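You operate a simulated robot arm through the tools that you are given. There is no shell and no other tool. Be economical: measure what you need, move in short steps, check, and stop when the job is done.

The job below is to be done with a simulated robot arm. You get a single attempt, and the scene is never put back.

TASK
Take the clear pipe from the small table top and leave it on top of the white filter.

It is judged by the outcome, as a careful person would: the job done as asked, and still so three seconds after it is handed in. It fails if anything else is knocked over, pushed out of place, dropped, spilled or broken.

THE ROBOT
A 7-joint arm with a two-finger parallel gripper, fixed in place. Base frame: the origin is at the foot of the arm, x ahead of it, y to its left, z up; the work surface is at about z = 0. Lengths are in m, angles in rad, forces in N, time in s.
With the tool pointing down near the work surface it reaches from about 0.24 to 0.62 m from the base axis. Its first joint turns from -1.152 to 1.152 rad. Payload 2.6 kg.
Tool frame: the origin (TCP) lies between the finger pads and is the grasp point; the fingertips stand 0.03 m ahead of it; z points along the fingers, y is the line along which they close. Largest opening 0.094 m; finger width 0.028, thickness 0.01; the body of the gripper, 0.05 by 0.096 m, starts 0.055 m behind the TCP.
Orientation is told as [roll, pitch, yaw] about the base's x, y, z axes, in that order, counted from this pose: with the fingers straight down and closing along the base's y, the tool's x points along the base's -x, its y along +y and its z along -z.

THE INTERFACE
- The arm moves only by the tool servo_tool. Its argument "plan" is a list of rows, each an object of numbers (a shift or turn left out is 0, a gripper value left out holds the last): "jaw": the gripper command, from -1 (fully open) to 1 (shut), values between in proportion; "dx", "dy", "dz": the shift along the tool's x, y, z in m; "spin": the turn about the tool's z in rad. In form: [{"jaw": .., "dx": .., "dy": .., "dz": .., "spin": ..}, ...]. A call has 1 to 12 rows; each row shifts and turns the commanded pose from where the row before left it, along the tool's axes as they then stand. Each row takes 0.2 s and may step no farther than 0.05 m and 0.15 rad from the row before; otherwise, or with a gripper value out of range, the whole call is refused. A pose out of reach is approached as far as the arm can. The call stops where the force on the tool passes 40 N (or 10 N more than at its start, if that is more) or the arm is blocked; 0.2 s more then pass. The fingers move at their own pace (about 0.072 m/s each) and stop on an object; they squeeze with about 44 N. The grip force told is the motor's: it shows also when the fingers shut on nothing. Time passes only in rows, and 0.2 s behind the last, so rows that do not move let the fingers close. It gives the time, the measured TCP pose, the force on the tool (base axes), the opening and the grip force at its end, in the units of the frame above (readings bear some noise), and new pictures: "pictures" is both (left out), scene, wrist or none.
- Cameras (640 x 400 px; columns grow to the right, rows downward): "scene" is fixed at [0.0452, 0.4408, 0.5606]; the picture's right is [-0.67, -0.74, 0.00], its down [-0.45, 0.41, -0.79] and it looks along [0.59, -0.53, -0.61] (base axes); focal length 360 px, centre (320, 200). "wrist" rides on the gripper at [-0.037, 0, -0.058] in the tool frame; the picture's right is [0.00, -1.00, 0.00], its down [0.97, 0.00, -0.24] and it looks along [0.24, 0.00, 0.97] (tool axes); focal length 218 px, centre (320, 200).
- locate(camera, pixels): for up to 12 pixels [column, row] of the newest picture of that camera ("zoom" is the newest enlarged one), the place [x, y, z] in the base frame of the surface seen there, good to about 0.002 m. The clock stands still meanwhile.
- close_up(camera, box): a new picture of the part [left, top, right, bottom] of that camera's present view, enlarged. The clock stands still meanwhile.
- job_done(): hands the job in; it is judged then, once.

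Go step by step. Measure first, check grasps and placings, and put right what went wrong. The budget is 60 turns and 120 pictures, counting those below and the enlarged ones. Unless the task says otherwise, let go and move clear before handing in, and close with one line.

The tools are called as name(argument=value, ...) on one line, values as JSON. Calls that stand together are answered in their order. servo_tool: Moves the arm, as the interface text tells. Its arguments: {"type":"object","properties":{"plan":{"type":"array","items":{"type":"object","properties":{"jaw":{"type":"number"},"dx":{"type":"number"},"dy":{"type":"number"},"dz":{"type":"number"},"spin":{"type":"number"}}}},"pictures":{"type":"string","enum":["both","scene","wrist","none"]}},"required":["plan"]} The other tools are called the same way: locate (camera, pixels) gives the place of the surface under pixels of a picture; close_up (camera, box) takes an enlarged picture of a part of a camera's view; job_done () hands the job in.

At the start:

```text
time_s: 0.0
tool_pos: [0.3799, 0.1772, 0.3227]
tool_rot: [0.001, 0.0, -0.001]
ft_force: [0.4, -0.3, -0.1]
finger_gap: 0.0939
grasp_force: 0.2
```

scene: 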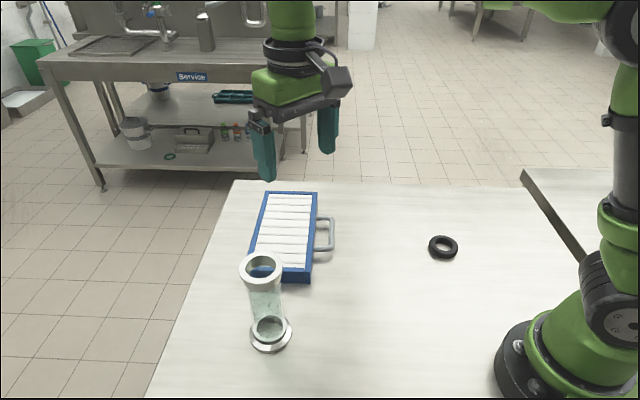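
wrist: 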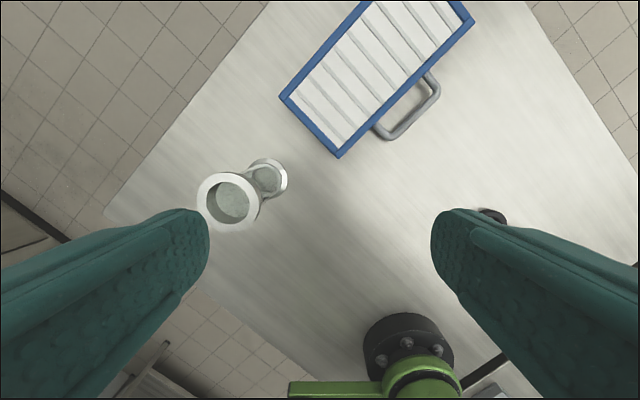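

The scene shows a clear flanged pipe standing at about (265,300) and a blue-framed white filter at about (285,235). I'll measure both.

close_up(camera="scene", box=[200, 170, 376, 380])

locate(camera="scene", pixels=[[243, 262], [262, 254], [281, 262], [262, 283], [252, 345], [270, 350], [290, 335], [265, 305], [265, 195], [315, 195], [256, 250], [305, 270]])

locate(camera="wrist", pixels=[[203, 200], [253, 206], [230, 177], [230, 227], [286, 178], [338, 156], [282, 97], [472, 20], [355, 100], [400, 50], [430, 100], [340, 130]])

```text
1.90 times, centred on (288, 275) of scene
```

zoom: 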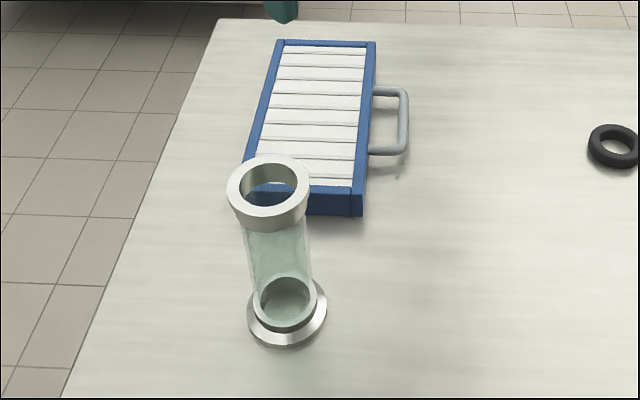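

```text
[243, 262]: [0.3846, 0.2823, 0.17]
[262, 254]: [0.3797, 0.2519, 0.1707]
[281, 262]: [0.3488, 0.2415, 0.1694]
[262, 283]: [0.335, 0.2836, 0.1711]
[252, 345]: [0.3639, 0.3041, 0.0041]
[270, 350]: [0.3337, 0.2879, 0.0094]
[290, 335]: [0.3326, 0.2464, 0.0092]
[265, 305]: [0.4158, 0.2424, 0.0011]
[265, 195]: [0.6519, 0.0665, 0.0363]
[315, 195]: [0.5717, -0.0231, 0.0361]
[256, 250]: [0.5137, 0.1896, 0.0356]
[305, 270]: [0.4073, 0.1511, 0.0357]
```

```text
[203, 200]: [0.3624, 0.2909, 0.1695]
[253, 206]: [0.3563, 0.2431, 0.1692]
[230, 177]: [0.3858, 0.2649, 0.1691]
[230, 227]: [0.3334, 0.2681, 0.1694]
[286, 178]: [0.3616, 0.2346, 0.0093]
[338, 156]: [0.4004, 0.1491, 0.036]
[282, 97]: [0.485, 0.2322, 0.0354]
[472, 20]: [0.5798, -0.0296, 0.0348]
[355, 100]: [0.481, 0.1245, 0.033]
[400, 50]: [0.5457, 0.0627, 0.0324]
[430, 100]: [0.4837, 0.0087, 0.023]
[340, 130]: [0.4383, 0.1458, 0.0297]
```

The pipe stands upright, centred at about (0.360, 0.266). Its top is at z=0.170 and the upper metal flange is about 0.06 wide. The filter centre is near (0.528, 0.105), with the pleats at z≈0.03. I'll move above the pipe and check the alignment.

servo_tool(plan=[{"jaw": -1, "dx": 0.01, "dy": 0.04}, {"dx": 0.01, "dy": 0.04}, {"dy": 0.009}, {"dz": 0.04}, {"dz": 0.04}, {"dz": 0.015}, {}])

```text
time_s: 1.6
tool_pos: [0.3589, 0.2654, 0.2286]
tool_rot: [-0.002, 0.0, 0.001]
ft_force: [-0.9, 0.4, -0.1]
finger_gap: 0.0939
grasp_force: 0.1
```

scene: 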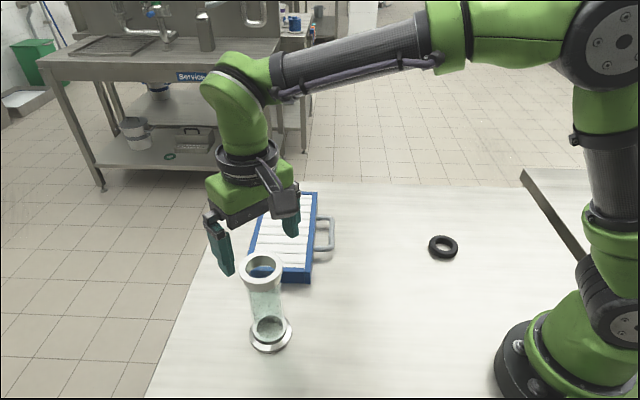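
wrist: 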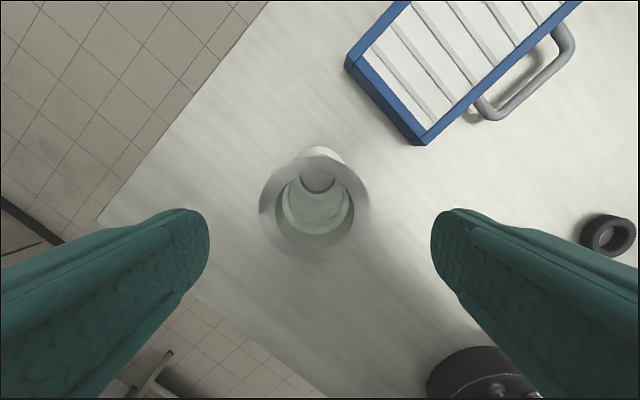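

The flange is centred between the fingers, spanning columns 260–369. I'll measure its rim for a fine correction and check the filter pleat heights.

locate(camera="wrist", pixels=[[264, 205], [365, 205], [315, 160], [315, 255]])

locate(camera="scene", pixels=[[300, 215], [297, 222], [295, 230], [290, 240], [285, 247], [300, 240], [272, 240]])

```text
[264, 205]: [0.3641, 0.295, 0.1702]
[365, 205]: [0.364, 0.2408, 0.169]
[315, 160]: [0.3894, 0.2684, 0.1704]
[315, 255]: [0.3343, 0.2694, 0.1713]
```

```text
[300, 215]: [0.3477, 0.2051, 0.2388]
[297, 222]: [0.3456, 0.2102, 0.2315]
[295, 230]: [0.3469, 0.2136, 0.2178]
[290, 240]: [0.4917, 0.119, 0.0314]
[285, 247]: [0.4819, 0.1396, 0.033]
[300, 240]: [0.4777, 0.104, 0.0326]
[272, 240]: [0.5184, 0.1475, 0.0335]
```

Centre is (0.362, 0.268). I'll correct by 3 mm, descend to the flange at TCP z≈0.158, and close.

servo_tool(plan=[{"jaw": -1, "dx": -0.003, "dy": 0.0025}, {"dz": 0.025}, {"dz": 0.025}, {"dz": 0.02}, {}, {"jaw": 1}, {"jaw": 1}, {"jaw": 1}, {"jaw": 1}])

```text
time_s: 3.6
tool_pos: [0.3629, 0.2689, 0.1567]
tool_rot: [0.0, -0.001, 0.0]
ft_force: [-0.1, -0.4, -0.4]
finger_gap: 0.0562
grasp_force: 43.9
```

scene: 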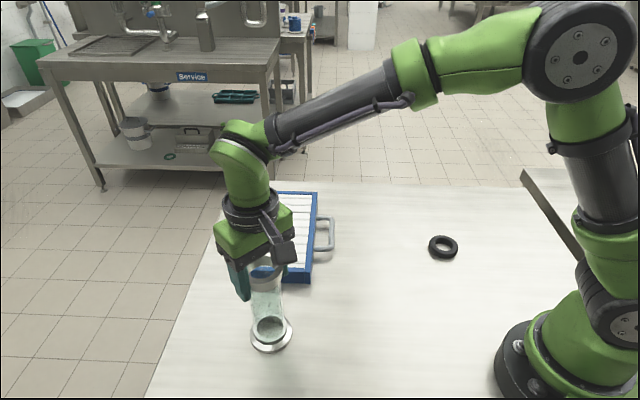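
wrist: 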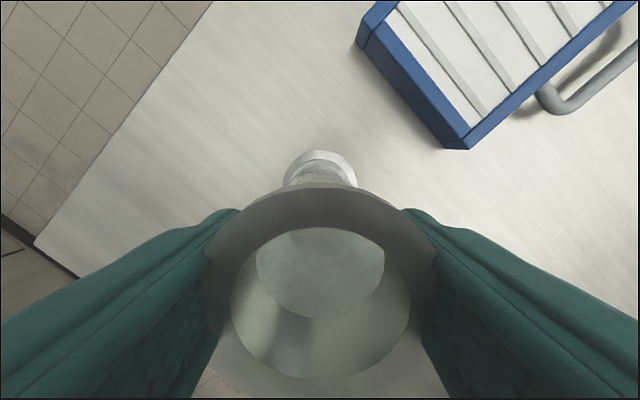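

The fingers hold the flange at a gap of 0.056 with 44 N. I'll lift by 0.09.

servo_tool(plan=[{"jaw": 1, "dz": -0.01}, {"dz": -0.02}, {"dz": -0.02}, {"dz": -0.02}, {"dz": -0.02}, {}])

```text
time_s: 5.0
tool_pos: [0.3627, 0.268, 0.248]
tool_rot: [-0.001, -0.001, 0.0]
ft_force: [-0.7, 0.0, -3.3]
finger_gap: 0.0559
grasp_force: 43.8
```

scene: 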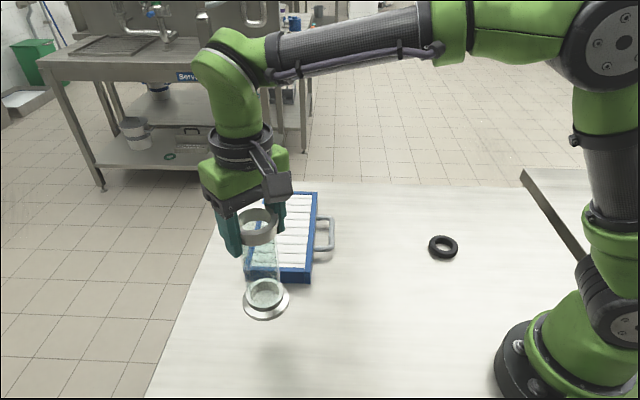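
wrist: 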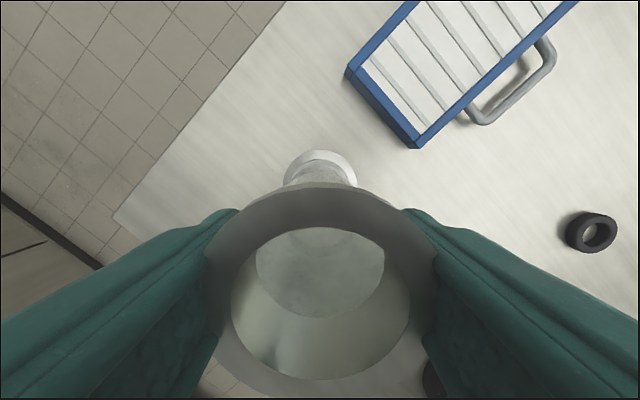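

The pipe is held straight, with its bottom at about z=0.09. I'll carry it over the filter centre (0.528, 0.105).

servo_tool(plan=[{"jaw": 1, "dx": -0.015, "dy": -0.015}, {"dx": -0.025, "dy": -0.025}, {"dx": -0.025, "dy": -0.025}, {"dx": -0.025, "dy": -0.025}, {"dx": -0.025, "dy": -0.025}, {"dx": -0.025, "dy": -0.025}, {"dx": -0.015, "dy": -0.015}, {"dx": -0.01, "dy": -0.008}, {}])

```text
time_s: 7.0
tool_pos: [0.5273, 0.1054, 0.2493]
tool_rot: [0.002, -0.001, 0.0]
ft_force: [-0.1, -0.3, -3.0]
finger_gap: 0.0561
grasp_force: 44.0
```

scene: 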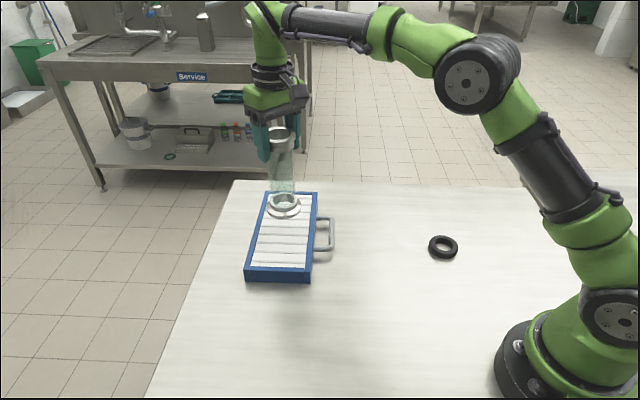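
wrist: 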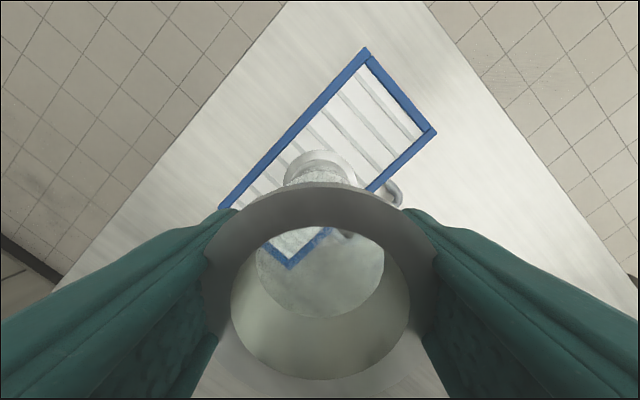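

The pipe is above the filter. I'll verify the filter corners and the pleat height from the unblocked pixels before lowering.

locate(camera="scene", pixels=[[267, 193], [316, 193], [246, 269], [310, 270], [285, 224], [285, 232], [285, 240], [270, 226], [300, 226], [310, 205], [284, 248], [258, 230]])

close_up(camera="scene", box=[220, 110, 360, 300])

```text
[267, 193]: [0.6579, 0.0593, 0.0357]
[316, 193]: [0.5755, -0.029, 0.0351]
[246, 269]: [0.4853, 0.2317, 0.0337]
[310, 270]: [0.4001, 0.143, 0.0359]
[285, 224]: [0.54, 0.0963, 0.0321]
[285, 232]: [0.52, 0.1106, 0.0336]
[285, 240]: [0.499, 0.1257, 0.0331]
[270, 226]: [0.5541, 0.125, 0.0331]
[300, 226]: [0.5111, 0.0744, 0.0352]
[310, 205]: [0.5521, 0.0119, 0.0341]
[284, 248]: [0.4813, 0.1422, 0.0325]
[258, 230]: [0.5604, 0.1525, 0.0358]
```

```text
2.11 times, centred on (290, 205) of scene
```

zoom: 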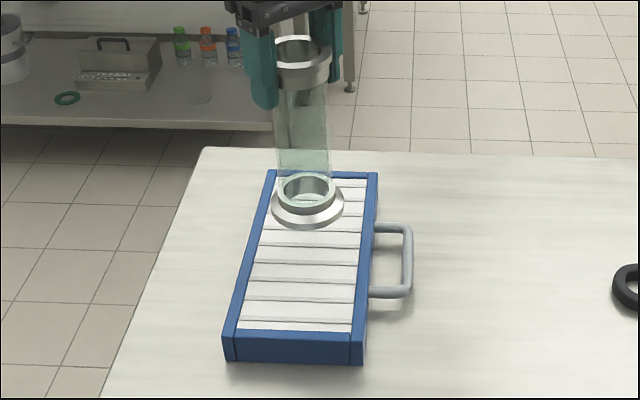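

The centre is (0.530, 0.102) and the pleats are at z≈0.033, so contact is expected at TCP z≈0.190. I'll lower to about 0.196 first.

servo_tool(plan=[{"jaw": 1, "dx": -0.002, "dy": -0.003}, {"dz": 0.015}, {"dz": 0.015}, {"dz": 0.015}, {"dz": 0.008}, {}], pictures="scene")

servo_tool(plan=[{"jaw": 1, "dz": 0.0015}, {"dz": 0.0015}, {}], pictures="none")

```text
time_s: 8.4
tool_pos: [0.53, 0.1013, 0.194]
tool_rot: [-0.001, -0.002, 0.0]
ft_force: [0.0, -0.4, -3.2]
finger_gap: 0.0561
grasp_force: 43.8
```

scene: 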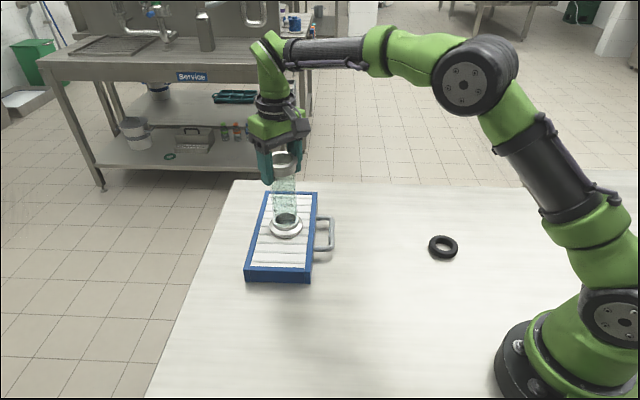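

```text
time_s: 9.2
tool_pos: [0.5291, 0.1022, 0.1917]
tool_rot: [0.0, -0.001, -0.001]
ft_force: [-2.6, -1.3, 8.4]
finger_gap: 0.0563
grasp_force: 43.9
```

The force changed from -3.2 to +8.4 N, so the base is resting on the filter. I'll take a close look before releasing.

close_up(camera="scene", box=[230, 130, 340, 290])

```text
2.50 times, centred on (285, 210) of scene
```

zoom: 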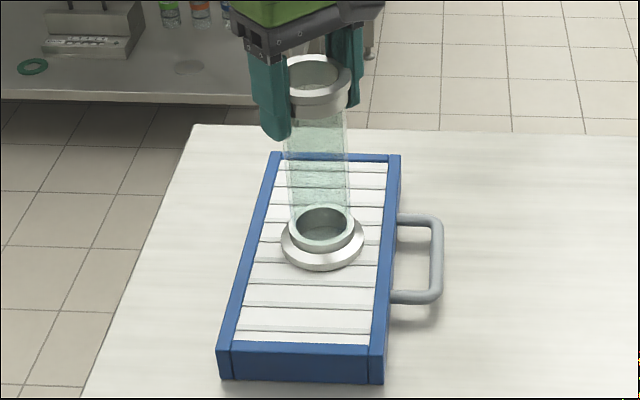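

The base sits within the pleated area and the pipe is upright. I'll open the jaws slowly while staying in place.

servo_tool(plan=[{"jaw": 0.0, "dz": -0.0005}, {"jaw": -0.4}, {"jaw": -0.7}, {"jaw": -0.9}, {"jaw": -0.9}])

```text
time_s: 10.4
tool_pos: [0.5296, 0.1029, 0.1916]
tool_rot: [0.001, 0.001, 0.0]
ft_force: [0.0, 0.1, 0.8]
finger_gap: 0.0894
grasp_force: 0.1
```

scene: 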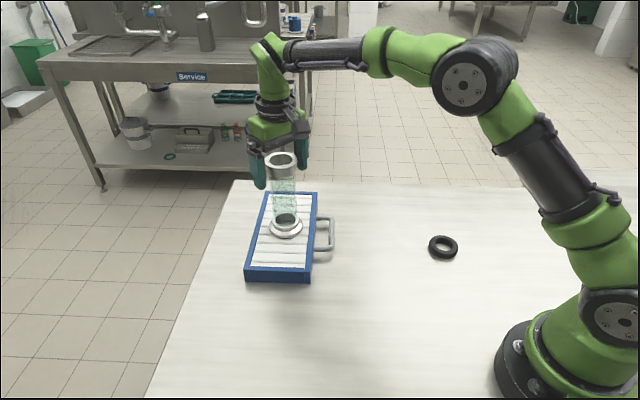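
wrist: 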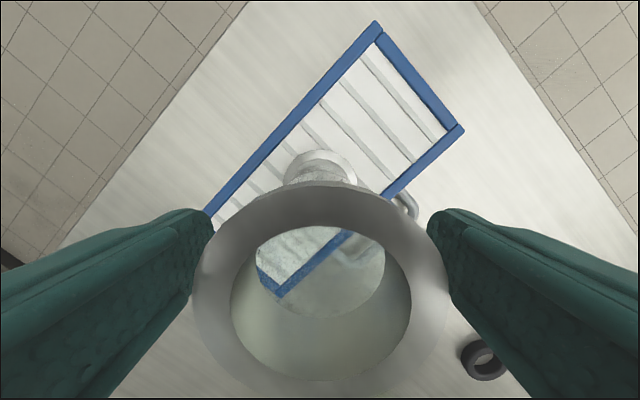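

The pipe stands free between the open fingers. I'll retreat straight up.

servo_tool(plan=[{"jaw": -1, "dz": -0.01}, {"dz": -0.02}, {"dz": -0.03}, {"dz": -0.03}, {"dz": -0.02}, {}, {}, {}])

close_up(camera="scene", box=[230, 130, 340, 290])

```text
time_s: 12.2
tool_pos: [0.5296, 0.1021, 0.3028]
tool_rot: [0.001, 0.0, 0.0]
ft_force: [-0.7, 1.3, 0.9]
finger_gap: 0.094
grasp_force: 0.1
```

scene: 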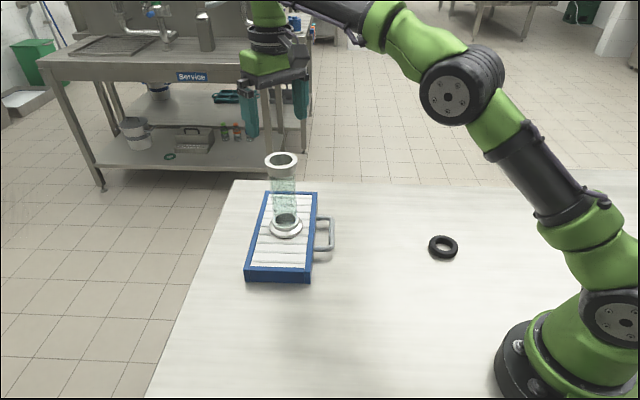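
wrist: 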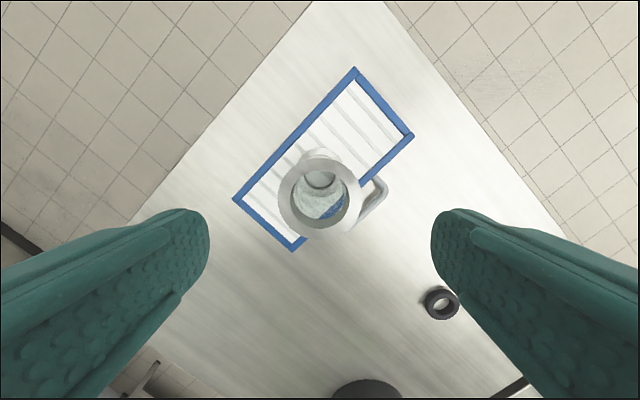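

```text
2.50 times, centred on (285, 210) of scene
```

zoom: 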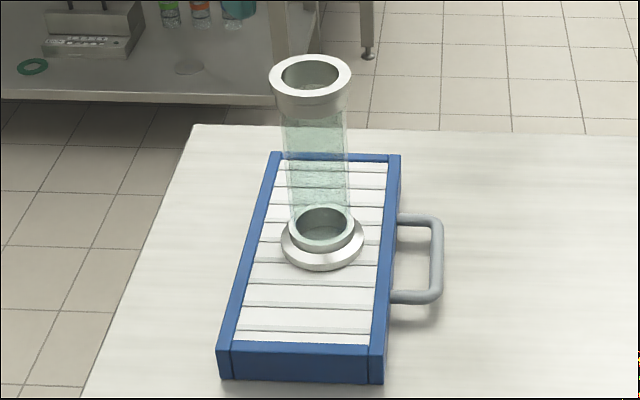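

The pipe stands upright on the middle of the filter, the gripper is clear, and nothing else has moved. I'm handing in the job.

job_done()

```text
The job is handed in.
```

The clear pipe is standing upright on the middle of the white filter, with the gripper open and clear of it.
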